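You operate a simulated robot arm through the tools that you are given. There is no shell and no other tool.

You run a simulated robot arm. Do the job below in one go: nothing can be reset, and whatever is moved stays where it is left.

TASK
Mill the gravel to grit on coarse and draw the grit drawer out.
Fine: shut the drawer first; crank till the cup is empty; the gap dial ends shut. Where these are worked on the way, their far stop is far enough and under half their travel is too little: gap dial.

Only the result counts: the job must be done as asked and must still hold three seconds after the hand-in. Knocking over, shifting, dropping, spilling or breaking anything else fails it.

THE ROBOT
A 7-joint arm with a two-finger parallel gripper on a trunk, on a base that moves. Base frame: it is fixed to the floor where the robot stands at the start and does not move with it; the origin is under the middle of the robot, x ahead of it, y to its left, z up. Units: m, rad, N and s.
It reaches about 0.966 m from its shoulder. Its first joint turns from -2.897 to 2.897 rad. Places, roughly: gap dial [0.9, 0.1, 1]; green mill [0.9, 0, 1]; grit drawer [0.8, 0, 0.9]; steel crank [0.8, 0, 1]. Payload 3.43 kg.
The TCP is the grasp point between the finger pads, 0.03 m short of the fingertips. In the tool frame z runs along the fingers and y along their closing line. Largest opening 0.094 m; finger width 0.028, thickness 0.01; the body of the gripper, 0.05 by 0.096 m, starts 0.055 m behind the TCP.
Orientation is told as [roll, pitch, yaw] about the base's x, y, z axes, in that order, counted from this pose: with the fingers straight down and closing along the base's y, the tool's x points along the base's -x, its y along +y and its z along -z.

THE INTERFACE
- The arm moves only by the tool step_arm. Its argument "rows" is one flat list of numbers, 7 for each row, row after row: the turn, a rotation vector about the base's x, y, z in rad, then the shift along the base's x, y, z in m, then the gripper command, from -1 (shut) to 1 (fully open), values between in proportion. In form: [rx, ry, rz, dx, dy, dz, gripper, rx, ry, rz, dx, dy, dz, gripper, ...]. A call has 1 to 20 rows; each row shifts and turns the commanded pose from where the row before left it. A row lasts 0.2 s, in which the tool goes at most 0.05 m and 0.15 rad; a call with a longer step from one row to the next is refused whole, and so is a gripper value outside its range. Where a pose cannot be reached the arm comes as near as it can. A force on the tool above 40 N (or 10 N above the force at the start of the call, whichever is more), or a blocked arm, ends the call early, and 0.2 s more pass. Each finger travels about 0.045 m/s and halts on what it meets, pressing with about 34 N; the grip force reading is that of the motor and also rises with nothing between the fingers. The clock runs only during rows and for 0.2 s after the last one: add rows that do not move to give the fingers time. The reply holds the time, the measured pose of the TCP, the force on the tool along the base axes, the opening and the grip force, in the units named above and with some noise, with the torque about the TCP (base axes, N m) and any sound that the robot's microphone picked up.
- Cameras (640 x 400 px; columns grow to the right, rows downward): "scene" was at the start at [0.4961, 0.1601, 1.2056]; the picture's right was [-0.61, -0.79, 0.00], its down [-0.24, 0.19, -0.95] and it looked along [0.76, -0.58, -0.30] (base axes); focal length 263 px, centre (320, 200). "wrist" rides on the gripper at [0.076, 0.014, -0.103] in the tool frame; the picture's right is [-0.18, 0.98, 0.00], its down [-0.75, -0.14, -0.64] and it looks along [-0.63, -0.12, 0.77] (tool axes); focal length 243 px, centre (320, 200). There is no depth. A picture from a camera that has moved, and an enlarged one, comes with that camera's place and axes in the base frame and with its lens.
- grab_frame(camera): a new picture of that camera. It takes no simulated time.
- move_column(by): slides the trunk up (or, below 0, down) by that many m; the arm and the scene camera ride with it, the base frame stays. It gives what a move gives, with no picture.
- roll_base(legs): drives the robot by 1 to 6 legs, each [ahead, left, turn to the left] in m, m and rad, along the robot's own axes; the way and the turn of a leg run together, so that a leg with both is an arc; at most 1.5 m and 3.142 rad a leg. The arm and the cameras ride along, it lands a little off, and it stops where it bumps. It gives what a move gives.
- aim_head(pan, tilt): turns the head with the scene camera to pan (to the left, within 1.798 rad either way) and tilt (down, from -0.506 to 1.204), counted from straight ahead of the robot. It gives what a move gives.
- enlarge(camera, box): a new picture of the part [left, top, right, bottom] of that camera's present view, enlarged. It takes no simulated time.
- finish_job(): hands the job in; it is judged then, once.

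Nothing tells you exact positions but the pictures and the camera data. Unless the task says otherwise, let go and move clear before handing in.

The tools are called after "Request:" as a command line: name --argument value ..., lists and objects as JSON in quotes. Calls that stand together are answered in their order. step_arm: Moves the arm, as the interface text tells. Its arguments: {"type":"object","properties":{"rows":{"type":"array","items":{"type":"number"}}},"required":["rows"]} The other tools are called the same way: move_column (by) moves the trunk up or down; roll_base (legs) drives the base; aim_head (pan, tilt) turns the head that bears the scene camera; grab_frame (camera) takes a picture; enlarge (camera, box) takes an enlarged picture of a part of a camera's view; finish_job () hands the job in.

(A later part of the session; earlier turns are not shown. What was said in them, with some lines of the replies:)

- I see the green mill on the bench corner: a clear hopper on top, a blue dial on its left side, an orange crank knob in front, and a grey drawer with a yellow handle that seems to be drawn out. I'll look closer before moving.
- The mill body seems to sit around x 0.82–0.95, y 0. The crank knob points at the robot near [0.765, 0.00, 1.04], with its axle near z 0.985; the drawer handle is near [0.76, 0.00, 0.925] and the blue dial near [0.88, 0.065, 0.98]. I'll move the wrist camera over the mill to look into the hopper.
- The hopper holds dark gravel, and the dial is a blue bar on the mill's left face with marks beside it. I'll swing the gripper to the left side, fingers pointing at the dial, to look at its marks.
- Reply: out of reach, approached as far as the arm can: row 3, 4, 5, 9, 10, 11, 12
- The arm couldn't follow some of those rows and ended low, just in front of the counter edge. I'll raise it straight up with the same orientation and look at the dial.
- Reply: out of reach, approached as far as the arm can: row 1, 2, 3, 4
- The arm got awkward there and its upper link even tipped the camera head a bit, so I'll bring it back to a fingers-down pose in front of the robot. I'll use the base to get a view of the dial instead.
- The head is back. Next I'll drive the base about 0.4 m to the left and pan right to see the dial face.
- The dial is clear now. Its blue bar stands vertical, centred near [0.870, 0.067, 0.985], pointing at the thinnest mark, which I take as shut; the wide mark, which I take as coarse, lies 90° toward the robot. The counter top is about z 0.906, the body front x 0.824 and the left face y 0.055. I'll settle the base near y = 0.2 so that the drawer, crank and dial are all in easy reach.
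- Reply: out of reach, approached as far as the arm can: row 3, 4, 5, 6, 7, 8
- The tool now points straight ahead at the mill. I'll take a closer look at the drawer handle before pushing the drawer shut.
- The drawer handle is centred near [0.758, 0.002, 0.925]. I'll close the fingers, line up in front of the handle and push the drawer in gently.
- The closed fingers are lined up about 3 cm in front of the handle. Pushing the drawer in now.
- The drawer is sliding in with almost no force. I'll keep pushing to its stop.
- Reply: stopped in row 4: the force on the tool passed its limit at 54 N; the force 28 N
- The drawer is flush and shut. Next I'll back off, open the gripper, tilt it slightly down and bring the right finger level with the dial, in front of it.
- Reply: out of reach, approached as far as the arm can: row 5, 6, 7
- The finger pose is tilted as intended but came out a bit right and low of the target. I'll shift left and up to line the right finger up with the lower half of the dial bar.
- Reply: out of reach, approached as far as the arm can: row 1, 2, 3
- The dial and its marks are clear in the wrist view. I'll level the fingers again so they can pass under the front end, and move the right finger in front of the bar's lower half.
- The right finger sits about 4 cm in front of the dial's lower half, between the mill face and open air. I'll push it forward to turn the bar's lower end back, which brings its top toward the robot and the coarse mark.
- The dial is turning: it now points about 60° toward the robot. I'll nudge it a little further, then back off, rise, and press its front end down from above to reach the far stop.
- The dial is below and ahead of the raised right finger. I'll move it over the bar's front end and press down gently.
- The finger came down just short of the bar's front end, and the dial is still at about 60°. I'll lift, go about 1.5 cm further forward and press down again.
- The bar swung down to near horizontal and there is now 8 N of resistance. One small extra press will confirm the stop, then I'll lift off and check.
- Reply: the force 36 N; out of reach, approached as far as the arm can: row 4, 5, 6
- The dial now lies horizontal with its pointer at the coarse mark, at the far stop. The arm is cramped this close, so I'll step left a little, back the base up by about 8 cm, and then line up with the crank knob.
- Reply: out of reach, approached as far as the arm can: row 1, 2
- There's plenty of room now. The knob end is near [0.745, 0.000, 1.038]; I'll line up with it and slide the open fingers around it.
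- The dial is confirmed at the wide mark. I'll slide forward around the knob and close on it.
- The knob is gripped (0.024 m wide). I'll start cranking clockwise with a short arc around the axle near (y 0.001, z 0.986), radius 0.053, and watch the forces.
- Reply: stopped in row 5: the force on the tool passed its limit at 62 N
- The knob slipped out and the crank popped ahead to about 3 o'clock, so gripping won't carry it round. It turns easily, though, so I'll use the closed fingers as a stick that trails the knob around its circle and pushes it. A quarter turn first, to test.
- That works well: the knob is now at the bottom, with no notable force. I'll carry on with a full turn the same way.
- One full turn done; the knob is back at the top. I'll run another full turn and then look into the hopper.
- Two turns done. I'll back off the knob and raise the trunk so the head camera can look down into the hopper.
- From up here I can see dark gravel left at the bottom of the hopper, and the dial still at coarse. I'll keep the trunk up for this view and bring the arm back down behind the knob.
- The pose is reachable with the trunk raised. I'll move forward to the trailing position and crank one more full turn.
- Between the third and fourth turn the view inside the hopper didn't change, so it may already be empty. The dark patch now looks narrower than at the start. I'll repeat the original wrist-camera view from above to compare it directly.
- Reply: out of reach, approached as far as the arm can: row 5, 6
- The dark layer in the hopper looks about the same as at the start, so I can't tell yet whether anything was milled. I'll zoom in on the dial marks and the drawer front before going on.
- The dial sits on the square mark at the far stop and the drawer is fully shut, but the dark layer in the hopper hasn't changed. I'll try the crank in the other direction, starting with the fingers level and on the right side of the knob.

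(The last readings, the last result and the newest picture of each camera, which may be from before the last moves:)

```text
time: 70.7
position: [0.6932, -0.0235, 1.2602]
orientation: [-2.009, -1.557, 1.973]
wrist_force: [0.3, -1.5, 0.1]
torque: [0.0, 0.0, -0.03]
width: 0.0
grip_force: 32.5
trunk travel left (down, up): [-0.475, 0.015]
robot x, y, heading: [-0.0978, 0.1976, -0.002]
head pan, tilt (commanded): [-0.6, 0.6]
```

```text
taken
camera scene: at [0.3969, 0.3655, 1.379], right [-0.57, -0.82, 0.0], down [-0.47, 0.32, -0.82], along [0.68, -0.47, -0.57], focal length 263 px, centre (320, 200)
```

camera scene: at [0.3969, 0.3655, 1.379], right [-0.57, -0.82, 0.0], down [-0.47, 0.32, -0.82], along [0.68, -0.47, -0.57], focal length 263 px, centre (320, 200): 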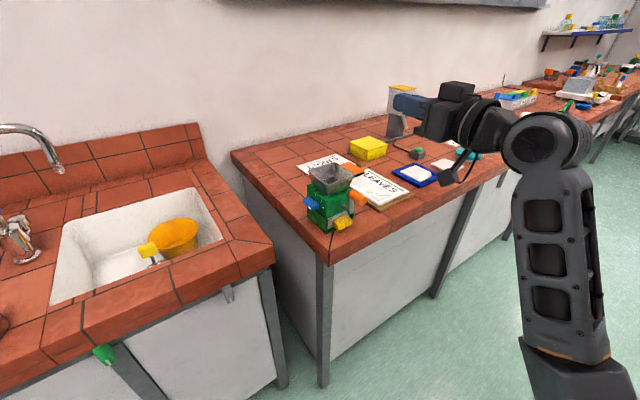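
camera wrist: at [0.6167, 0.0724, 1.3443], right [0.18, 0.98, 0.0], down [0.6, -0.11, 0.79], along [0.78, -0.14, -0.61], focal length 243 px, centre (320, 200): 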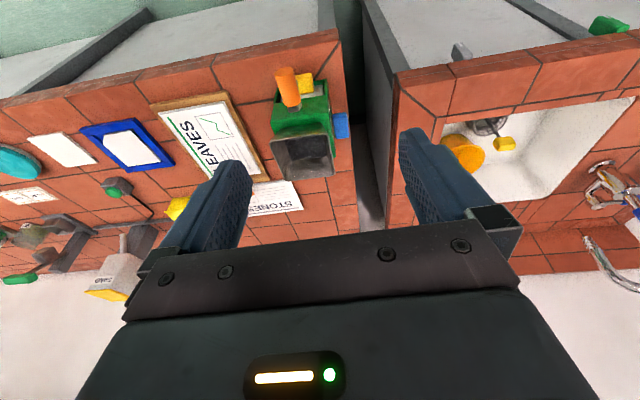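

Request:
step_arm --rows '[0, 0, 0, -0.005, -0.008, -0.038, -1, 0, 0, 0, 0, 0, -0.038, -1, 0, 0, 0, 0, 0, -0.038, -1, 0, 0, 0, 0, 0, -0.038, -1, 0, 0, 0, 0, 0, -0.038, -1, 0, 0, 0, 0, 0, -0.0376, -1, 0, 0, 0, 0.03, 0, 0, -1, 0, 0, 0, 0.028, 0.002, 0, -1]'

Request:
enlarge --camera "scene" --box '[295, 150, 415, 250]'

Request:
enlarge --camera "wrist" --box '[200, 50, 440, 250]'

```text
time: 72.5
position: [0.746, -0.0306, 1.0321]
orientation: [-1.893, -1.559, 1.858]
wrist_force: [-0.3, -0.8, 0.9]
torque: [0.0, -0.01, 0.0]
width: 0.0
grip_force: 33.3
trunk travel left (down, up): [-0.475, 0.015]
robot x, y, heading: [-0.1007, 0.1979, -0.001]
head pan, tilt (commanded): [-0.6, 0.6]
```

```text
4.00 times, centred on (355, 200) of scene
camera zoom: at [0.3966, 0.3657, 1.379], right [-0.57, -0.82, 0.0], down [-0.47, 0.32, -0.83], along [0.68, -0.47, -0.56], focal length 1051 px, centre (180, 200)
```

zoom: 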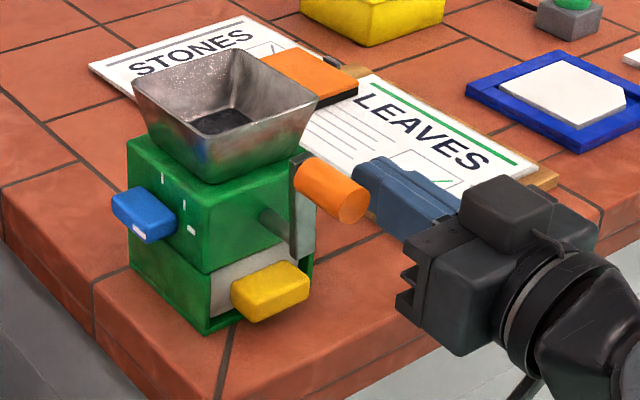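

```text
2.00 times, centred on (320, 150) of wrist
camera zoom: at [0.6446, -0.0127, 0.9557], right [0.03, 0.98, 0.17], down [-0.65, -0.11, 0.75], along [0.76, -0.14, 0.63], focal length 485 px, centre (320, 300)
```

zoom: 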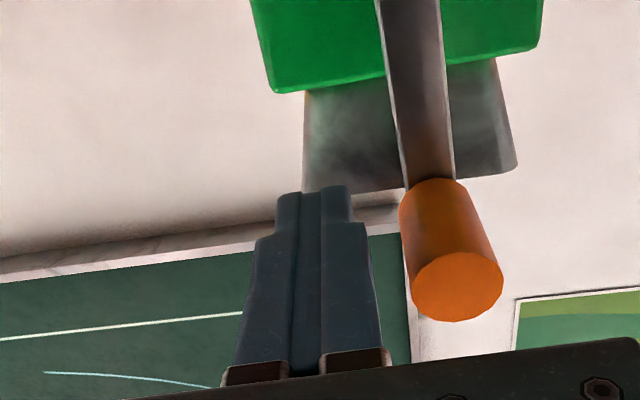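

The fingers are to the right of the knob. Now one counter-clockwise turn, then I'll look at the hopper again.

Request:
step_arm --rows '[0, 0, 0, 0, 0.0201, 0.0066, -1, 0, 0, 0, 0, 0.0172, 0.0009, -1, 0, 0, 0, 0, 0.0166, -0.0045, -1, 0, 0, 0, 0, 0.0144, -0.0094, -1, 0, 0, 0, 0, 0.0108, -0.0134, -1, 0, 0, 0, 0, 0.0062, -0.0161, -1, 0, 0, 0, 0, 0.0009, -0.0172, -1, 0, 0, 0, 0, -0.0045, -0.0166, -1, 0, 0, 0, 0, -0.0094, -0.0144, -1, 0, 0, 0, 0, -0.0134, -0.0108, -1, 0, 0, 0, 0, -0.0161, -0.0062, -1, 0, 0, 0, 0, -0.0172, -0.0009, -1, 0, 0, 0, 0, -0.0166, 0.0045, -1, 0, 0, 0, 0, -0.0144, 0.0094, -1, 0, 0, 0, 0, -0.0108, 0.0134, -1, 0, 0, 0, 0, -0.0062, 0.0161, -1, 0, 0, 0, 0, -0.0009, 0.0172, -1, 0, 0, 0, 0, 0.0045, 0.0166, -1, 0, 0, 0, 0, 0.0094, 0.0144, -1, 0, 0, 0, 0, 0.0134, 0.0108, -1]'

Request:
enlarge --camera "scene" --box '[295, 150, 415, 250]'

Request:
enlarge --camera "scene" --box '[315, 160, 350, 182]'

```text
time: 76.7
position: [0.7477, -0.0255, 1.0338]
orientation: [-1.874, -1.559, 1.84]
wrist_force: [0.6, -0.3, -0.5]
torque: [-0.01, -0.02, -0.04]
width: 0.0
grip_force: 33.7
trunk travel left (down, up): [-0.475, 0.015]
robot x, y, heading: [-0.0998, 0.2007, -0.0]
head pan, tilt (commanded): [-0.6, 0.6]
```

```text
4.00 times, centred on (355, 200) of scene
camera zoom: at [0.3969, 0.3655, 1.3789], right [-0.57, -0.82, 0.0], down [-0.47, 0.32, -0.82], along [0.68, -0.47, -0.57], focal length 1051 px, centre (180, 200)
```

zoom: 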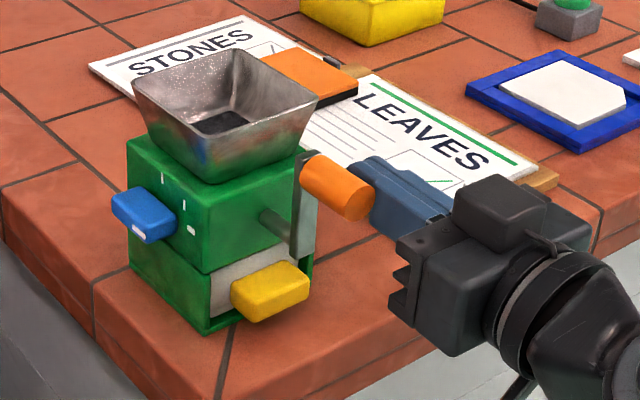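

```text
16.00 times, centred on (332, 171) of scene
camera zoom: at [0.3969, 0.3655, 1.3789], right [-0.57, -0.82, 0.0], down [-0.47, 0.32, -0.82], along [0.68, -0.47, -0.57], focal length 4204 px, centre (120, 664)
```

zoom: 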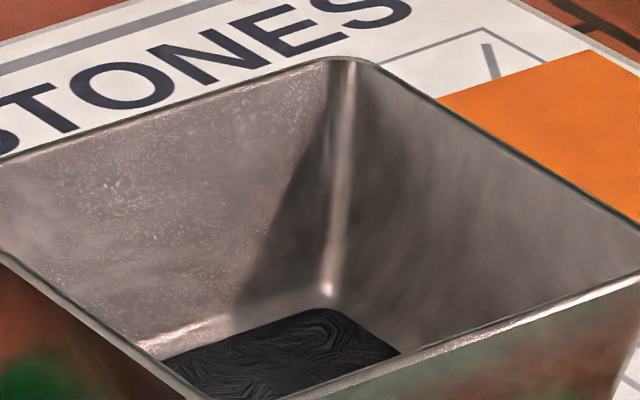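

The dark layer has visibly dropped and shrunk, so counter-clockwise is the direction that mills. I'll keep turning counter-clockwise.

Request:
step_arm --rows '[0, 0, 0, 0, 0.0155, 0.0056, -1, 0, 0, 0, 0, 0.0172, 0.0009, -1, 0, 0, 0, 0, 0.0166, -0.0045, -1, 0, 0, 0, 0, 0.0144, -0.0094, -1, 0, 0, 0, 0, 0.0108, -0.0134, -1, 0, 0, 0, 0, 0.0062, -0.0161, -1, 0, 0, 0, 0, 0.0009, -0.0172, -1, 0, 0, 0, 0, -0.0045, -0.0166, -1, 0, 0, 0, 0, -0.0094, -0.0144, -1, 0, 0, 0, 0, -0.0134, -0.0108, -1, 0, 0, 0, 0, -0.0161, -0.0062, -1, 0, 0, 0, 0, -0.0172, -0.0009, -1, 0, 0, 0, 0, -0.0166, 0.0045, -1, 0, 0, 0, 0, -0.0144, 0.0094, -1, 0, 0, 0, 0, -0.0108, 0.0134, -1, 0, 0, 0, 0, -0.0062, 0.0161, -1, 0, 0, 0, 0, -0.0009, 0.0172, -1, 0, 0, 0, 0, 0.0045, 0.0166, -1, 0, 0, 0, 0, 0.0094, 0.0144, -1, 0, 0, 0, 0, 0.0134, 0.0108, -1]'

Request:
enlarge --camera "scene" --box '[315, 160, 350, 182]'

Request:
step_arm --rows '[0, 0, 0, 0, 0.0161, 0.0062, -1, 0, 0, 0, 0, 0.0172, 0.0009, -1, 0, 0, 0, 0, 0.0166, -0.0045, -1, 0, 0, 0, 0, 0.0144, -0.0094, -1, 0, 0, 0, 0, 0.0108, -0.0134, -1, 0, 0, 0, 0, 0.0062, -0.0161, -1, 0, 0, 0, 0, 0.0009, -0.0172, -1, 0, 0, 0, 0, -0.0045, -0.0166, -1, 0, 0, 0, 0, -0.0094, -0.0144, -1, 0, 0, 0, 0, -0.0134, -0.0108, -1, 0, 0, 0, 0, -0.0161, -0.0062, -1, 0, 0, 0, 0, -0.0172, -0.0009, -1, 0, 0, 0, 0, -0.0166, 0.0045, -1, 0, 0, 0, 0, -0.0144, 0.0094, -1, 0, 0, 0, 0, -0.0108, 0.0134, -1, 0, 0, 0, 0, -0.0062, 0.0161, -1, 0, 0, 0, 0, -0.0009, 0.0172, -1, 0, 0, 0, 0, 0.0045, 0.0166, -1, 0, 0, 0, 0, 0.0094, 0.0144, -1, 0, 0, 0, 0, 0.0134, 0.0108, -1]'

Request:
enlarge --camera "scene" --box '[315, 160, 350, 182]'

Request:
enlarge --camera "scene" --box '[295, 150, 415, 250]'

```text
time: 80.9
position: [0.7473, -0.0245, 1.0318]
orientation: [-1.856, -1.561, 1.82]
wrist_force: [-0.4, -0.1, 1.3]
torque: [-0.02, 0.01, 0.0]
width: 0.0
grip_force: 32.8
trunk travel left (down, up): [-0.475, 0.015]
robot x, y, heading: [-0.0958, 0.2047, -0.006]
head pan, tilt (commanded): [-0.6, 0.6]
```

```text
16.00 times, centred on (332, 171) of scene
camera zoom: at [0.3969, 0.3655, 1.3789], right [-0.57, -0.82, 0.0], down [-0.47, 0.32, -0.82], along [0.68, -0.47, -0.57], focal length 4204 px, centre (120, 664)
```

zoom: 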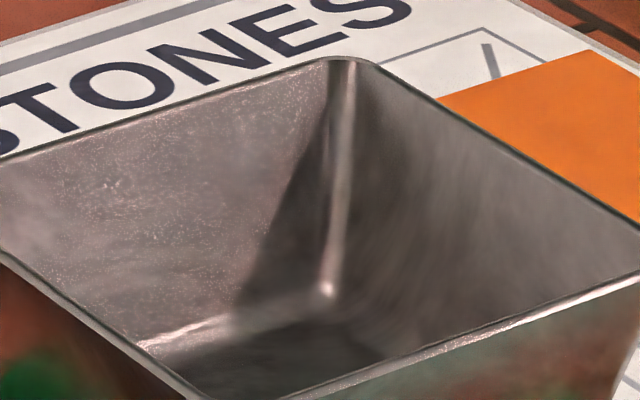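

```text
time: 85.1
position: [0.7462, -0.027, 1.0343]
orientation: [-1.852, -1.558, 1.817]
wrist_force: [-0.2, 0.2, 0.6]
torque: [-0.01, -0.01, -0.03]
width: 0.0
grip_force: 32.9
trunk travel left (down, up): [-0.475, 0.015]
robot x, y, heading: [-0.0956, 0.1972, -0.003]
head pan, tilt (commanded): [-0.6, 0.6]
```

```text
16.00 times, centred on (332, 171) of scene
camera zoom: at [0.3969, 0.3655, 1.3789], right [-0.57, -0.82, 0.0], down [-0.47, 0.32, -0.82], along [0.68, -0.47, -0.57], focal length 4204 px, centre (120, 664)
```

zoom: 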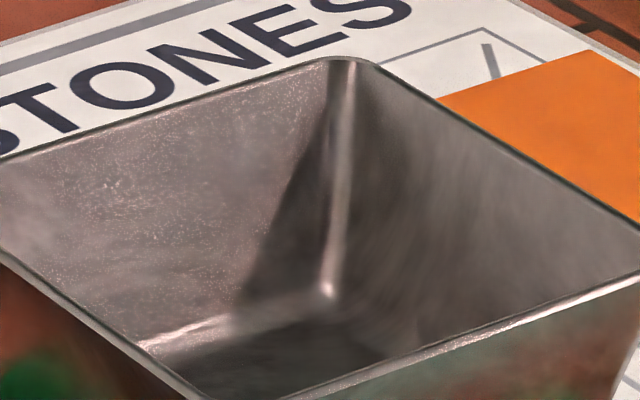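

```text
4.00 times, centred on (355, 200) of scene
camera zoom: at [0.3969, 0.3655, 1.3789], right [-0.57, -0.82, 0.0], down [-0.47, 0.32, -0.82], along [0.68, -0.47, -0.57], focal length 1051 px, centre (180, 200)
```

zoom: 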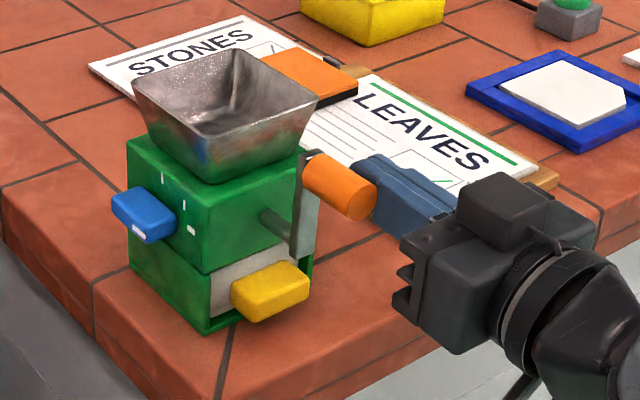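

The hopper floor now shows bare metal: the gravel is gone. I'll give it one more counter-clockwise turn to be sure nothing is left, ending with the crank at the top.

Request:
step_arm --rows '[0, 0, 0, 0, 0.0165, 0.0058, -1, 0, 0, 0, 0, 0.0172, 0.0009, -1, 0, 0, 0, 0, 0.0166, -0.0045, -1, 0, 0, 0, 0, 0.0144, -0.0094, -1, 0, 0, 0, 0, 0.0108, -0.0134, -1, 0, 0, 0, 0, 0.0062, -0.0161, -1, 0, 0, 0, 0, 0.0009, -0.0172, -1, 0, 0, 0, 0, -0.0045, -0.0166, -1, 0, 0, 0, 0, -0.0094, -0.0144, -1, 0, 0, 0, 0, -0.0134, -0.0108, -1, 0, 0, 0, 0, -0.0161, -0.0062, -1, 0, 0, 0, 0, -0.0172, -0.0009, -1, 0, 0, 0, 0, -0.0166, 0.0045, -1, 0, 0, 0, 0, -0.0144, 0.0094, -1, 0, 0, 0, 0, -0.0108, 0.0134, -1, 0, 0, 0, 0, -0.0062, 0.0161, -1, 0, 0, 0, 0, -0.0009, 0.0172, -1, 0, 0, 0, 0, 0.0045, 0.0166, -1, 0, 0, 0, 0, 0.0094, 0.0144, -1, 0, 0, 0, 0, 0.0134, 0.0108, -1]'

Request:
step_arm --rows '[0, 0, 0, 0, -0.005, 0, -1, 0, 0, 0, -0.03, 0, 0, -1, 0, 0, 0, -0.035, 0, 0, -1, 0, 0, 0, 0, 0, 0.04, 1, 0, 0, 0, 0, 0.01, 0.04, 1, 0, 0, 0, 0, 0.035, 0.02, 1, 0, 0, 0, 0, 0.035, 0, 1, 0, 0, 0, 0, 0.035, 0, 1, 0, 0, 0, 0, 0.038, 0, 1]'

Request:
grab_frame --camera "scene"

Request:
enlarge --camera "scene" --box '[295, 150, 375, 240]'

```text
time: 89.3
position: [0.745, -0.0271, 1.0312]
orientation: [-1.85, -1.56, 1.815]
wrist_force: [0.1, -0.7, 0.4]
torque: [0.0, -0.01, -0.01]
width: 0.0
grip_force: 32.6
trunk travel left (down, up): [-0.475, 0.015]
robot x, y, heading: [-0.0959, 0.2002, -0.001]
head pan, tilt (commanded): [-0.6, 0.6]
```

```text
time: 91.3
position: [0.6811, 0.1178, 1.1335]
orientation: [-1.931, -1.56, 1.898]
wrist_force: [0.6, 0.5, 0.1]
torque: [0.01, 0.04, 0.02]
width: 0.094
grip_force: 0.0
trunk travel left (down, up): [-0.475, 0.015]
robot x, y, heading: [-0.0968, 0.2004, -0.004]
head pan, tilt (commanded): [-0.6, 0.6]
```

```text
taken
camera scene: at [0.3969, 0.3653, 1.379], right [-0.57, -0.82, 0.0], down [-0.47, 0.32, -0.82], along [0.68, -0.47, -0.57], focal length 263 px, centre (320, 200)
```

scene: 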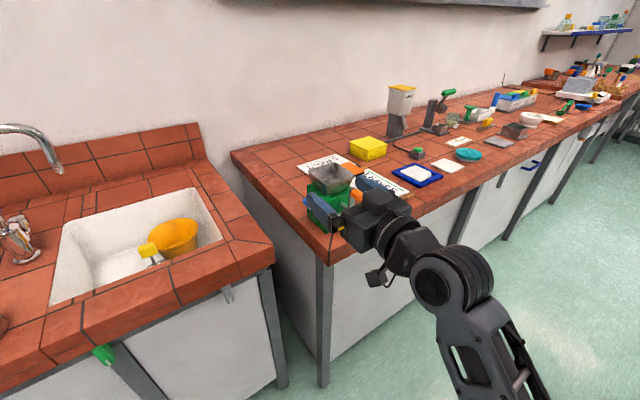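

```text
4.44 times, centred on (335, 195) of scene
camera zoom: at [0.3969, 0.3653, 1.379], right [-0.57, -0.82, 0.0], down [-0.47, 0.32, -0.82], along [0.68, -0.47, -0.57], focal length 1168 px, centre (253, 222)
```

zoom: 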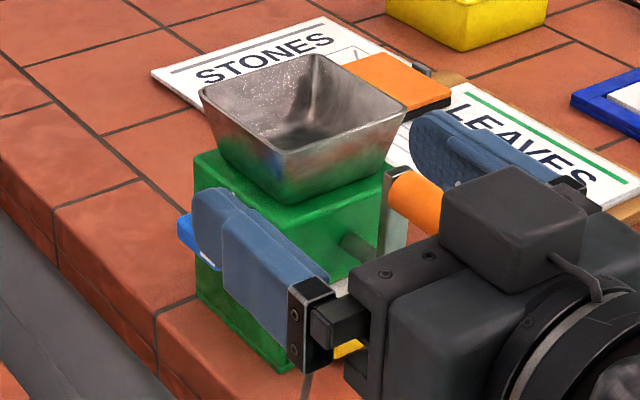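

The hopper is clearly empty now. I'll bring the open gripper down in front of the mill, with the right finger level with the underside of the dial's front end.

Request:
step_arm --rows '[0, 0, 0, 0, 0.004, -0.036, 1, 0, 0, 0, 0, 0, -0.036, 1, 0, 0, 0, 0, 0, -0.036, 1, 0, 0, 0, 0, 0, -0.036, 1, 0, 0, 0, 0, 0, -0.036, 1, 0, 0, 0, 0.04, 0, 0, 1, 0, 0, 0, 0.04, 0, 0, 1, 0, 0, 0, 0.03, 0, 0, 1]'

Request:
enlarge --camera "scene" --box '[285, 150, 385, 250]'

Request:
enlarge --camera "wrist" --box '[150, 0, 450, 260]'

```text
time: 93.1
position: [0.7905, 0.127, 0.9513]
orientation: [-1.858, -1.559, 1.821]
wrist_force: [0.7, 0.0, 0.4]
torque: [0.02, 0.0, 0.01]
width: 0.0939
grip_force: 0.0
trunk travel left (down, up): [-0.475, 0.015]
robot x, y, heading: [-0.0987, 0.1967, -0.005]
head pan, tilt (commanded): [-0.6, 0.6]
```

```text
4.00 times, centred on (335, 200) of scene
camera zoom: at [0.3965, 0.3656, 1.379], right [-0.57, -0.82, 0.0], down [-0.47, 0.32, -0.83], along [0.68, -0.47, -0.56], focal length 1051 px, centre (260, 200)
```

zoom: 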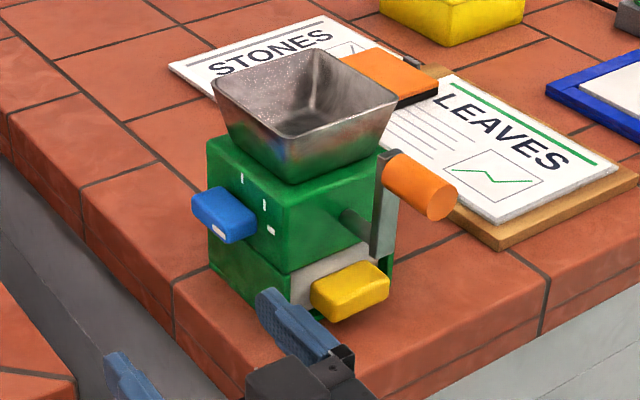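

```text
1.54 times, centred on (300, 130) of wrist
camera zoom: at [0.6883, 0.1441, 0.8759], right [0.03, 0.98, 0.17], down [-0.65, -0.11, 0.75], along [0.76, -0.14, 0.63], focal length 373 px, centre (351, 308)
```

zoom: 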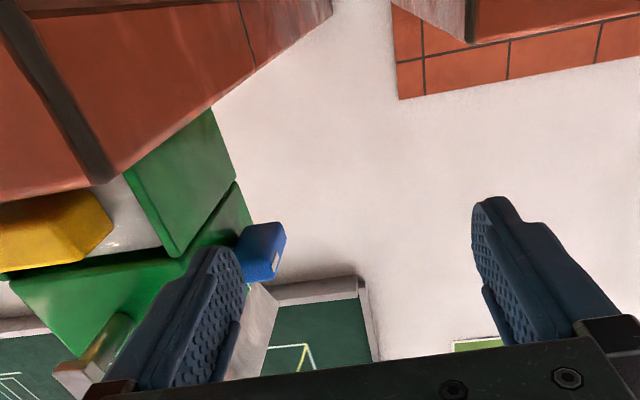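

Request:
step_arm --rows '[0, 0, 0, 0.012, -0.004, -0.002, 1, 0, 0, 0, 0.013, 0, 0, 1, 0, 0, 0, 0.013, 0, 0, 1]'

Request:
enlarge --camera "scene" --box '[285, 150, 385, 250]'

Request:
enlarge --camera "wrist" --box '[150, 0, 450, 260]'

```text
time: 93.9
position: [0.829, 0.1223, 0.9503]
orientation: [-1.885, -1.558, 1.85]
wrist_force: [0.4, -0.5, 0.6]
torque: [0.0, -0.01, 0.01]
width: 0.094
grip_force: 0.1
trunk travel left (down, up): [-0.475, 0.015]
robot x, y, heading: [-0.0992, 0.199, -0.001]
head pan, tilt (commanded): [-0.6, 0.6]
```

```text
4.00 times, centred on (335, 200) of scene
camera zoom: at [0.3967, 0.3656, 1.379], right [-0.57, -0.82, 0.0], down [-0.47, 0.32, -0.83], along [0.68, -0.47, -0.56], focal length 1051 px, centre (260, 200)
```

zoom: 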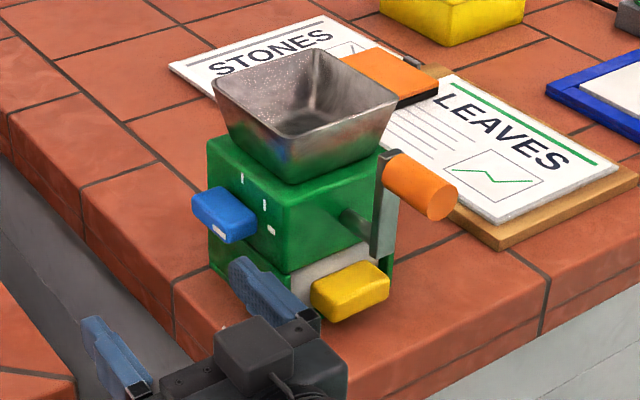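

```text
1.54 times, centred on (300, 130) of wrist
camera zoom: at [0.7266, 0.1396, 0.8741], right [0.03, 0.98, 0.17], down [-0.65, -0.11, 0.75], along [0.76, -0.14, 0.64], focal length 373 px, centre (351, 308)
```

zoom: 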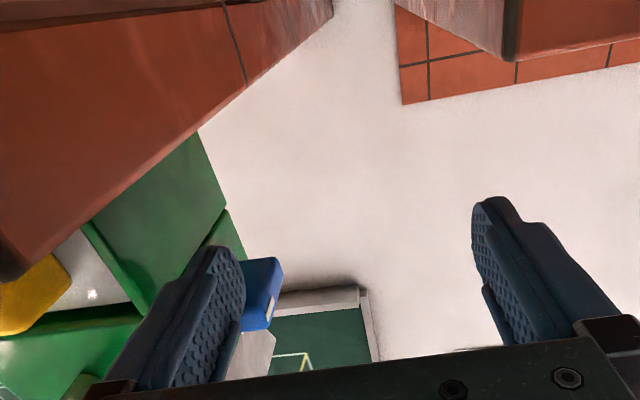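

The finger tip is just under the bar's front end. I'll raise it to swing that end upward.

Request:
step_arm --rows '[0, 0, 0, 0, 0, 0.007, 1, 0, 0, 0, 0, 0, 0.006, 1, 0, 0, 0, 0, 0, 0.005, 1, 0, 0, 0, 0, 0, 0.005, 1, 0, 0, 0, 0, 0, 0.004, 1]'

Request:
enlarge --camera "scene" --box '[285, 150, 385, 250]'

Request:
enlarge --camera "wrist" --box '[150, 0, 450, 260]'

```text
time: 95.1
position: [0.8305, 0.1209, 0.9779]
orientation: [-1.858, -1.559, 1.823]
wrist_force: [0.0, 0.1, 0.0]
torque: [0.03, 0.0, 0.03]
width: 0.094
grip_force: 0.1
trunk travel left (down, up): [-0.475, 0.015]
robot x, y, heading: [-0.1024, 0.2021, 0.001]
head pan, tilt (commanded): [-0.6, 0.6]
```

```text
4.00 times, centred on (335, 200) of scene
camera zoom: at [0.3968, 0.3657, 1.379], right [-0.57, -0.82, 0.0], down [-0.47, 0.32, -0.83], along [0.68, -0.47, -0.56], focal length 1051 px, centre (260, 200)
```

zoom: 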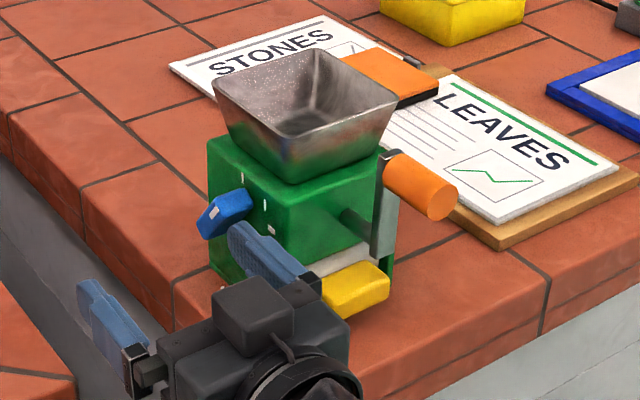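

```text
1.54 times, centred on (300, 130) of wrist
camera zoom: at [0.7279, 0.1392, 0.9013], right [0.03, 0.98, 0.17], down [-0.65, -0.11, 0.75], along [0.76, -0.14, 0.63], focal length 373 px, centre (351, 308)
```

zoom: 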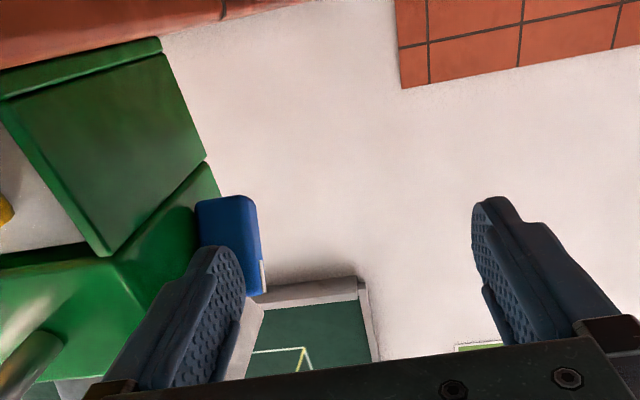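

The bar has swung up about halfway. I'll keep raising the finger, then push the top end away from the robot to bring the bar upright.

Request:
step_arm --rows '[0, 0, 0, 0, 0, 0.005, 1, 0, 0, 0, 0, 0, 0.005, 1, 0, 0, 0, 0, 0, 0.005, 1, 0, 0, 0, 0, 0, 0.005, 1, 0, 0, 0, 0, 0, 0.005, 1]'

Request:
enlarge --camera "scene" --box '[285, 150, 385, 250]'

Request:
enlarge --camera "wrist" --box '[150, 0, 450, 260]'

```text
time: 96.3
position: [0.829, 0.1202, 1.0022]
orientation: [-1.847, -1.56, 1.813]
wrist_force: [-0.7, -0.2, 0.3]
torque: [0.04, 0.0, 0.0]
width: 0.0938
grip_force: 0.1
trunk travel left (down, up): [-0.475, 0.015]
robot x, y, heading: [-0.0966, 0.1952, -0.002]
head pan, tilt (commanded): [-0.6, 0.6]
```

```text
4.00 times, centred on (335, 200) of scene
camera zoom: at [0.3969, 0.3657, 1.3789], right [-0.57, -0.82, 0.0], down [-0.47, 0.32, -0.83], along [0.68, -0.47, -0.56], focal length 1051 px, centre (260, 200)
```

zoom: 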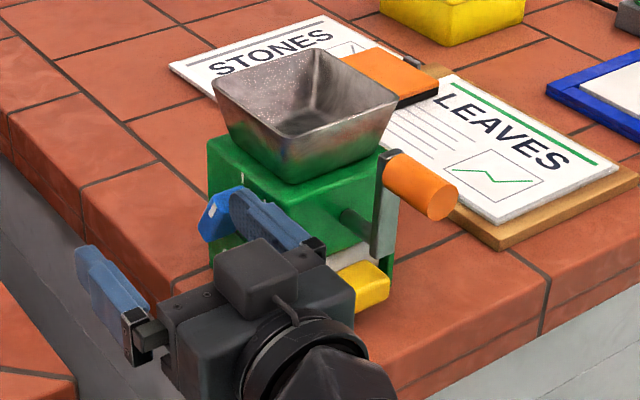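

```text
1.54 times, centred on (300, 130) of wrist
camera zoom: at [0.7266, 0.1382, 0.9268], right [0.03, 0.98, 0.17], down [-0.65, -0.11, 0.75], along [0.76, -0.14, 0.63], focal length 373 px, centre (351, 308)
```

zoom: 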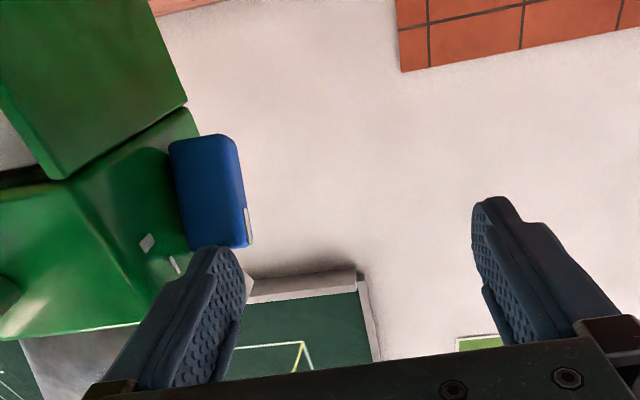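

Request:
step_arm --rows '[0, 0, 0, 0.005, 0.001, 0, 1, 0, 0, 0, 0.005, 0, 0, 1, 0, 0, 0, 0.004, 0, 0, 1]'

Request:
enlarge --camera "scene" --box '[285, 150, 385, 250]'

Request:
enlarge --camera "wrist" --box '[150, 0, 450, 260]'

```text
time: 97.1
position: [0.8406, 0.1209, 1.0015]
orientation: [-1.719, -1.56, 1.685]
wrist_force: [-40.3, 7.0, -1.7]
torque: [0.57, 0.47, -1.69]
width: 0.0914
grip_force: 0.1
trunk travel left (down, up): [-0.475, 0.015]
robot x, y, heading: [-0.1007, 0.2004, 0.0]
head pan, tilt (commanded): [-0.6, 0.6]
```

```text
4.00 times, centred on (335, 200) of scene
camera zoom: at [0.3952, 0.366, 1.3793], right [-0.57, -0.82, 0.0], down [-0.47, 0.32, -0.83], along [0.68, -0.47, -0.56], focal length 1051 px, centre (260, 200)
```

zoom: 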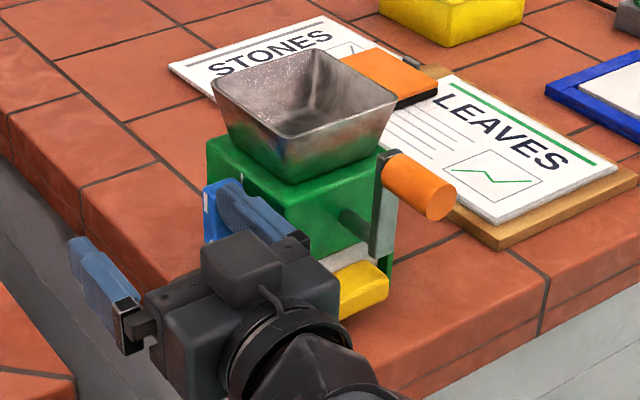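

```text
1.54 times, centred on (300, 130) of wrist
camera zoom: at [0.7381, 0.1384, 0.9254], right [0.03, 0.98, 0.17], down [-0.65, -0.11, 0.75], along [0.76, -0.14, 0.63], focal length 373 px, centre (351, 308)
```

zoom: 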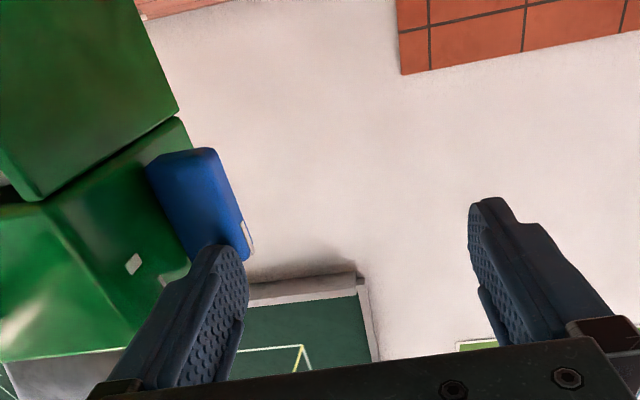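

A 40 N reaction means the dial has hit its stop upright. I'll back straight off and check the dial.

Request:
step_arm --rows '[0, 0, 0, -0.02, 0, 0, 1, 0, 0, 0, -0.03, 0, 0, 1, 0, 0, 0, -0.04, 0, 0, 1, 0, 0, 0, -0.04, 0, 0, 1, 0, 0, 0, -0.03, -0.01, -0.01, 1]'

Request:
enlarge --camera "scene" --box '[300, 170, 360, 235]'

Request:
grab_frame --camera "wrist"

```text
time: 98.3
position: [0.6815, 0.1131, 0.9947]
orientation: [-1.873, -1.56, 1.838]
wrist_force: [-0.6, -0.5, 0.7]
torque: [0.02, -0.01, 0.02]
width: 0.0942
grip_force: 0.0
trunk travel left (down, up): [-0.475, 0.015]
robot x, y, heading: [-0.0955, 0.1981, -0.004]
head pan, tilt (commanded): [-0.6, 0.6]
```

```text
6.15 times, centred on (330, 202) of scene
camera zoom: at [0.3971, 0.366, 1.3788], right [-0.57, -0.82, 0.0], down [-0.47, 0.32, -0.82], along [0.68, -0.47, -0.57], focal length 1617 px, centre (258, 185)
```

zoom: 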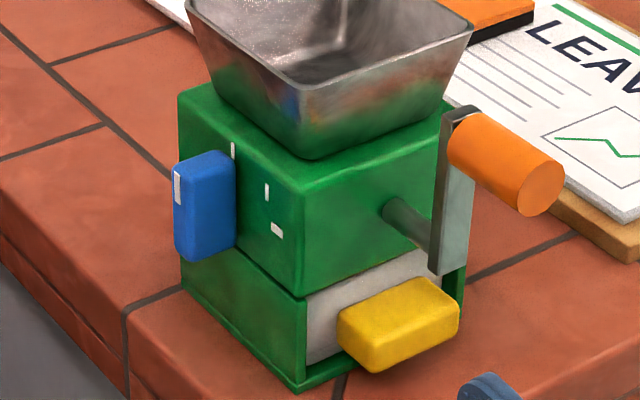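

```text
taken
camera wrist: at [0.5798, 0.1306, 0.9182], right [0.03, 0.98, 0.17], down [-0.65, -0.11, 0.75], along [0.76, -0.14, 0.63], focal length 243 px, centre (320, 200)
```

wrist: 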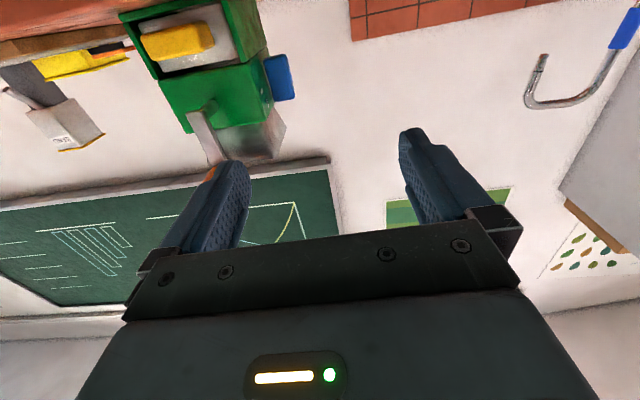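

The dial is upright again at the thin mark, so it's shut. Now the drawer: its handle is about 5 cm wide, centred near y 0.003, z 0.925, with its front at x 0.803. I'll line up in front of it with the fingers partly open.

Request:
step_arm --rows '[0, 0, 0, 0, -0.0275, -0.0168, 0.49, 0, 0, 0, 0, -0.0275, -0.0168, 0.49, 0, 0, 0, 0, -0.0275, -0.0168, 0.49, 0, 0, 0, 0, -0.0275, -0.0163, 0.49, 0, 0, 0, 0.03, 0, 0, 0.49, 0, 0, 0, 0.03, 0, 0, 0.49]'

Request:
enlarge --camera "wrist" --box '[200, 0, 440, 200]'

Request:
enlarge --camera "scene" --box '[295, 160, 395, 250]'

```text
time: 99.7
position: [0.744, 0.0059, 0.9274]
orientation: [-1.876, -1.558, 1.842]
wrist_force: [-0.1, -0.4, -0.3]
torque: [0.02, 0.01, 0.0]
width: 0.07
grip_force: 0.0
trunk travel left (down, up): [-0.475, 0.015]
robot x, y, heading: [-0.0944, 0.1982, -0.002]
head pan, tilt (commanded): [-0.6, 0.6]
```

```text
2.00 times, centred on (320, 100) of wrist
camera zoom: at [0.6419, 0.0225, 0.8514], right [0.03, 0.98, 0.17], down [-0.65, -0.11, 0.75], along [0.76, -0.14, 0.64], focal length 485 px, centre (320, 400)
```

zoom: 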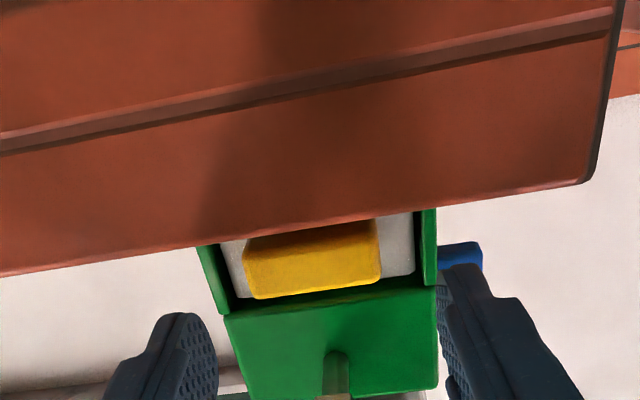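

```text
4.44 times, centred on (345, 205) of scene
camera zoom: at [0.3966, 0.3654, 1.3791], right [-0.57, -0.82, 0.0], down [-0.47, 0.32, -0.83], along [0.68, -0.47, -0.56], focal length 1168 px, centre (209, 178)
```

zoom: 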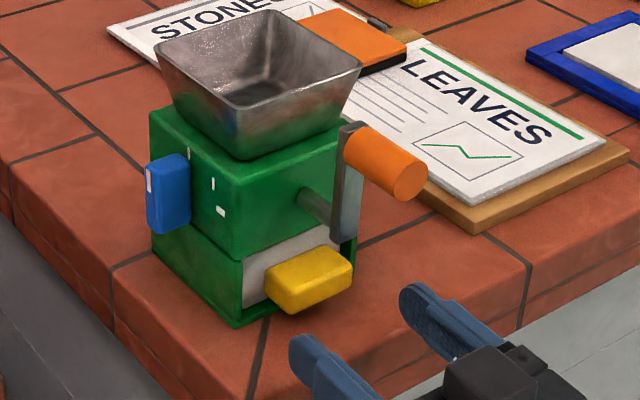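

The handle is straight ahead, centred near y 0.001 and z 0.925. I'll slide the fingers around it and close.

Request:
step_arm --rows '[0, 0, 0, 0.015, -0.004, 0.001, 0.49, 0, 0, 0, 0.015, 0, 0, 0.49, 0, 0, 0, 0.012, 0, 0, 0.49, 0, 0, 0, 0.005, 0, 0, 0.49, 0, 0, 0, 0, 0, 0, -0.3, 0, 0, 0, 0, 0, 0, -1, 0, 0, 0, 0, 0, 0, -1, 0, 0, 0, 0, 0, 0, -1]'

Request:
enlarge --camera "wrist" --box '[200, 50, 440, 250]'

Request:
enlarge --camera "scene" --box '[295, 160, 395, 250]'

```text
time: 101.5
position: [0.7893, 0.0006, 0.9262]
orientation: [-1.877, -1.559, 1.843]
wrist_force: [-0.5, 4.8, 0.1]
torque: [0.61, -0.02, 0.77]
width: 0.0493
grip_force: 44.6
trunk travel left (down, up): [-0.475, 0.015]
robot x, y, heading: [-0.0967, 0.1992, -0.006]
head pan, tilt (commanded): [-0.6, 0.6]
```

```text
2.00 times, centred on (320, 150) of wrist
camera zoom: at [0.6878, 0.0181, 0.8502], right [0.03, 0.98, 0.17], down [-0.65, -0.11, 0.75], along [0.76, -0.14, 0.63], focal length 485 px, centre (320, 300)
```

zoom: 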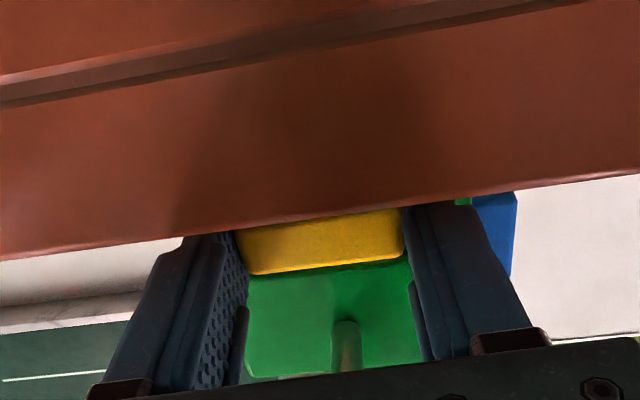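

```text
4.44 times, centred on (345, 205) of scene
camera zoom: at [0.3968, 0.3659, 1.3789], right [-0.57, -0.82, 0.0], down [-0.47, 0.32, -0.83], along [0.68, -0.47, -0.56], focal length 1168 px, centre (209, 178)
```

zoom: 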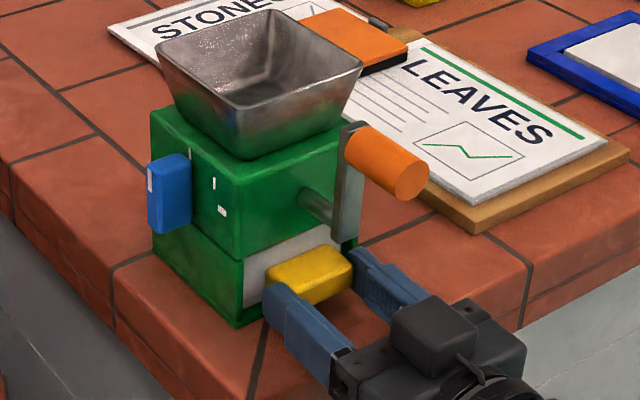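

The handle is gripped (0.049 m). I'll pull the drawer out slowly.

Request:
step_arm --rows '[0, 0, 0, -0.008, 0, 0, -1, 0, 0, 0, -0.01, 0, 0, -1, 0, 0, 0, -0.01, 0, 0, -1, 0, 0, 0, -0.01, 0, 0, -1, 0, 0, 0, -0.01, 0, 0, -1]'

Request:
enlarge --camera "scene" --box '[295, 160, 395, 250]'

```text
time: 102.7
position: [0.7409, 0.0002, 0.9264]
orientation: [-1.638, -1.562, 1.605]
wrist_force: [0.3, 16.6, -11.8]
torque: [0.83, -0.25, 0.99]
width: 0.0496
grip_force: 45.6
trunk travel left (down, up): [-0.475, 0.015]
robot x, y, heading: [-0.0986, 0.199, 0.007]
head pan, tilt (commanded): [-0.6, 0.6]
```

```text
4.44 times, centred on (345, 205) of scene
camera zoom: at [0.3971, 0.3662, 1.3786], right [-0.57, -0.82, 0.0], down [-0.47, 0.32, -0.82], along [0.68, -0.47, -0.57], focal length 1168 px, centre (209, 178)
```

zoom: 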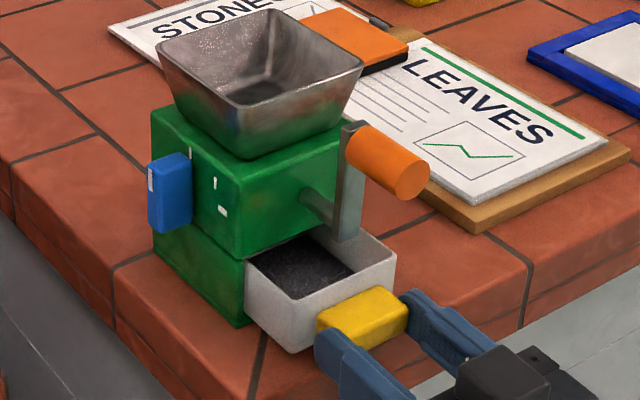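

The drawer is out with dark grit in it. There's some sideways strain, so I'll relieve that slightly and pull the last bit toward its stop.

Request:
step_arm --rows '[0, 0, 0, -0.003, 0.002, -0.001, -1, 0, 0, 0, -0.004, 0.001, -0.001, -1, 0, 0, 0, -0.004, 0, 0, -1]'

Request:
enlarge --camera "scene" --box '[295, 160, 395, 250]'

```text
time: 103.5
position: [0.7305, 0.0016, 0.9262]
orientation: [-2.037, -1.557, 2.002]
wrist_force: [-0.9, 7.3, 2.1]
torque: [0.73, 0.03, 0.75]
width: 0.0493
grip_force: 45.2
trunk travel left (down, up): [-0.475, 0.015]
robot x, y, heading: [-0.0982, 0.2001, -0.002]
head pan, tilt (commanded): [-0.6, 0.6]
```

```text
4.44 times, centred on (345, 205) of scene
camera zoom: at [0.3968, 0.3657, 1.379], right [-0.57, -0.82, 0.0], down [-0.47, 0.32, -0.83], along [0.68, -0.47, -0.56], focal length 1168 px, centre (209, 178)
```

zoom: 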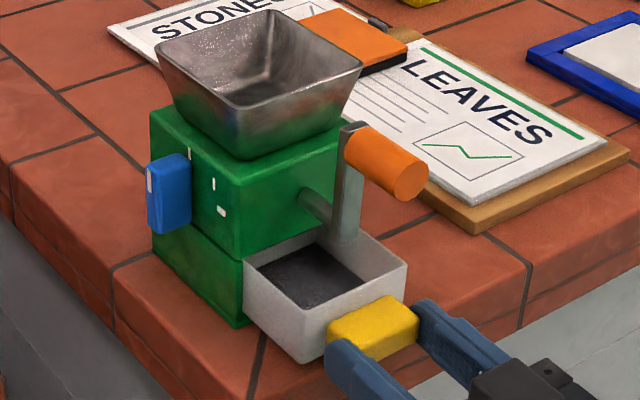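

Request:
step_arm --rows '[0, 0, 0, -0.004, 0.001, 0, -1, 0, 0, 0, -0.004, 0, 0, -1, 0, 0, 0, -0.004, 0, 0, -1]'

Request:
enlarge --camera "scene" --box '[295, 160, 395, 250]'

```text
time: 104.3
position: [0.719, 0.0004, 0.9249]
orientation: [-2.154, -1.557, 2.117]
wrist_force: [12.6, -7.9, 17.6]
torque: [0.27, -0.04, 0.46]
width: 0.0495
grip_force: 45.0
trunk travel left (down, up): [-0.475, 0.015]
robot x, y, heading: [-0.0986, 0.1996, -0.002]
head pan, tilt (commanded): [-0.6, 0.6]
```

```text
4.44 times, centred on (345, 205) of scene
camera zoom: at [0.3968, 0.3653, 1.3792], right [-0.57, -0.82, 0.0], down [-0.47, 0.32, -0.83], along [0.68, -0.47, -0.56], focal length 1168 px, centre (209, 178)
```

zoom: 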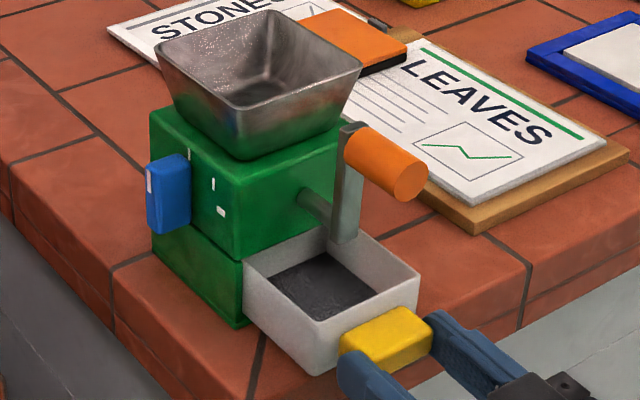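

Some resistance now; I'll make one more tiny pull to see if this is the stop.

Request:
step_arm --rows '[0, 0, 0, -0.003, 0, -0.0005, -1, 0, 0, 0, 0, 0, 0, -1]'

Request:
enlarge --camera "scene" --box '[295, 160, 395, 250]'

```text
time: 104.9
position: [0.7161, 0.0, 0.9256]
orientation: [-2.078, -1.558, 2.042]
wrist_force: [27.5, -14.4, 22.3]
torque: [0.54, -0.62, 0.35]
width: 0.0494
grip_force: 45.1
trunk travel left (down, up): [-0.475, 0.015]
robot x, y, heading: [-0.0988, 0.1995, -0.006]
head pan, tilt (commanded): [-0.6, 0.6]
```

```text
4.44 times, centred on (345, 205) of scene
camera zoom: at [0.3972, 0.3652, 1.379], right [-0.57, -0.82, 0.0], down [-0.47, 0.32, -0.82], along [0.68, -0.47, -0.57], focal length 1168 px, centre (209, 178)
```

zoom: 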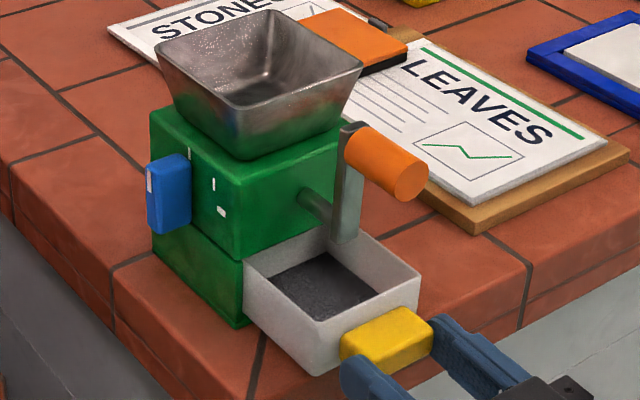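

That's the stop (27 N). I'll ease off, open the fingers and back straight away.

Request:
step_arm --rows '[0, 0, 0, 0.004, 0.001, -0.001, -1, 0, 0, 0, 0, 0, 0, 0.3, 0, 0, 0, 0, 0, 0, 0.6, 0, 0, 0, 0, 0, 0, 0.6, 0, 0, 0, -0.02, 0, 0, 0.6, 0, 0, 0, -0.03, 0, 0, 0.6, 0, 0, 0, -0.03, 0, 0, 0.6]'

Request:
grab_frame --camera "scene"

Request:
enlarge --camera "scene" --box '[295, 160, 395, 250]'

```text
time: 106.5
position: [0.6394, 0.0043, 0.9221]
orientation: [-1.87, -1.561, 1.834]
wrist_force: [-0.6, -0.6, 0.5]
torque: [0.04, -0.02, 0.02]
width: 0.0752
grip_force: 0.0
trunk travel left (down, up): [-0.475, 0.015]
robot x, y, heading: [-0.1015, 0.1979, -0.0]
head pan, tilt (commanded): [-0.6, 0.6]
```

```text
taken
camera scene: at [0.3972, 0.3657, 1.3788], right [-0.57, -0.82, 0.0], down [-0.47, 0.32, -0.82], along [0.68, -0.47, -0.57], focal length 263 px, centre (320, 200)
```

scene: 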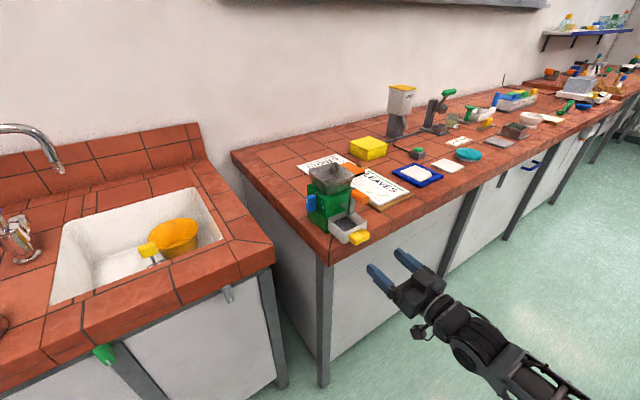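

```text
4.44 times, centred on (345, 205) of scene
camera zoom: at [0.3972, 0.3657, 1.3788], right [-0.57, -0.82, 0.0], down [-0.47, 0.32, -0.82], along [0.68, -0.47, -0.57], focal length 1168 px, centre (209, 178)
```

zoom: 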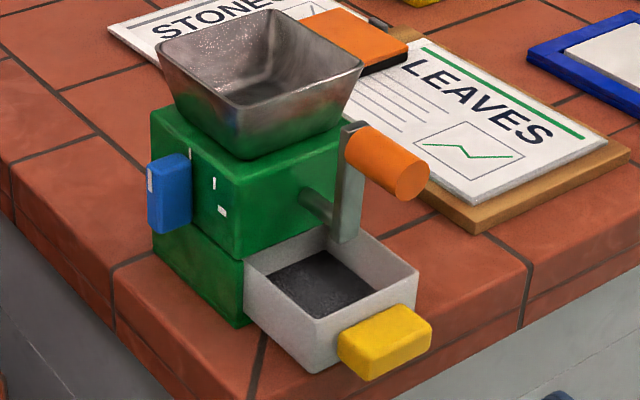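

The drawer stays out with grit in it, the dial is upright and the gripper is clear. One last close look at the hopper floor and the dial before handing in.

Request:
enlarge --camera "scene" --box '[315, 160, 350, 182]'

Request:
enlarge --camera "scene" --box '[300, 180, 350, 215]'

```text
16.00 times, centred on (332, 171) of scene
camera zoom: at [0.3972, 0.3657, 1.3788], right [-0.57, -0.82, 0.0], down [-0.47, 0.32, -0.82], along [0.68, -0.47, -0.57], focal length 4204 px, centre (120, 664)
```

zoom: 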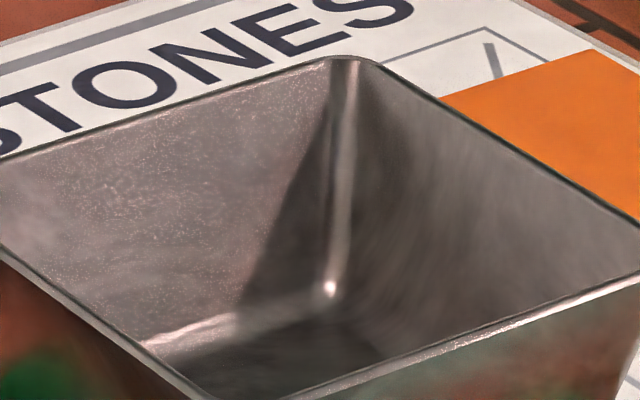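

```text
11.43 times, centred on (325, 198) of scene
camera zoom: at [0.3972, 0.3657, 1.3788], right [-0.57, -0.82, 0.0], down [-0.47, 0.32, -0.82], along [0.68, -0.47, -0.57], focal length 3003 px, centre (263, 229)
```

zoom: 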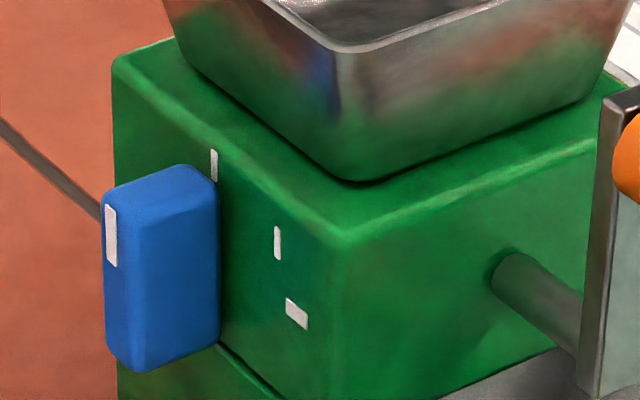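

The hopper floor is bare metal, the dial is upright on its shut mark, the drawer is out to its stop with the grit in it, and the arm is clear. Handing in.

Request:
finish_job

```text
The job is handed in.
```

The gravel is milled to grit on coarse, and the grit drawer is drawn out to its stop with the grit in it. I've handed the job in; no verdict has come back yet.

- **Drawer:** I pushed it shut before any milling. At the end I pulled it out until it met its stop.
- **Dial:** I turned it to the far stop for milling, the square mark, which I took to be coarse. Afterwards I turned it back upright to its first stop, the thin mark, which I took to be shut.
- **Crank:** About four clockwise turns milled nothing, because the mill only works counter-clockwise. Two counter-clockwise turns cleared the hopper and I gave it two more to be safe. From the camera I could see bare metal on the part of the hopper floor in view.

Early on, the arm's upper link bumped the robot's own camera head and tilted it. I re-aimed it and it worked normally after that. I saw nothing else knocked over, shifted or spilled, and the gripper was open and clear of the mill at the hand-in.
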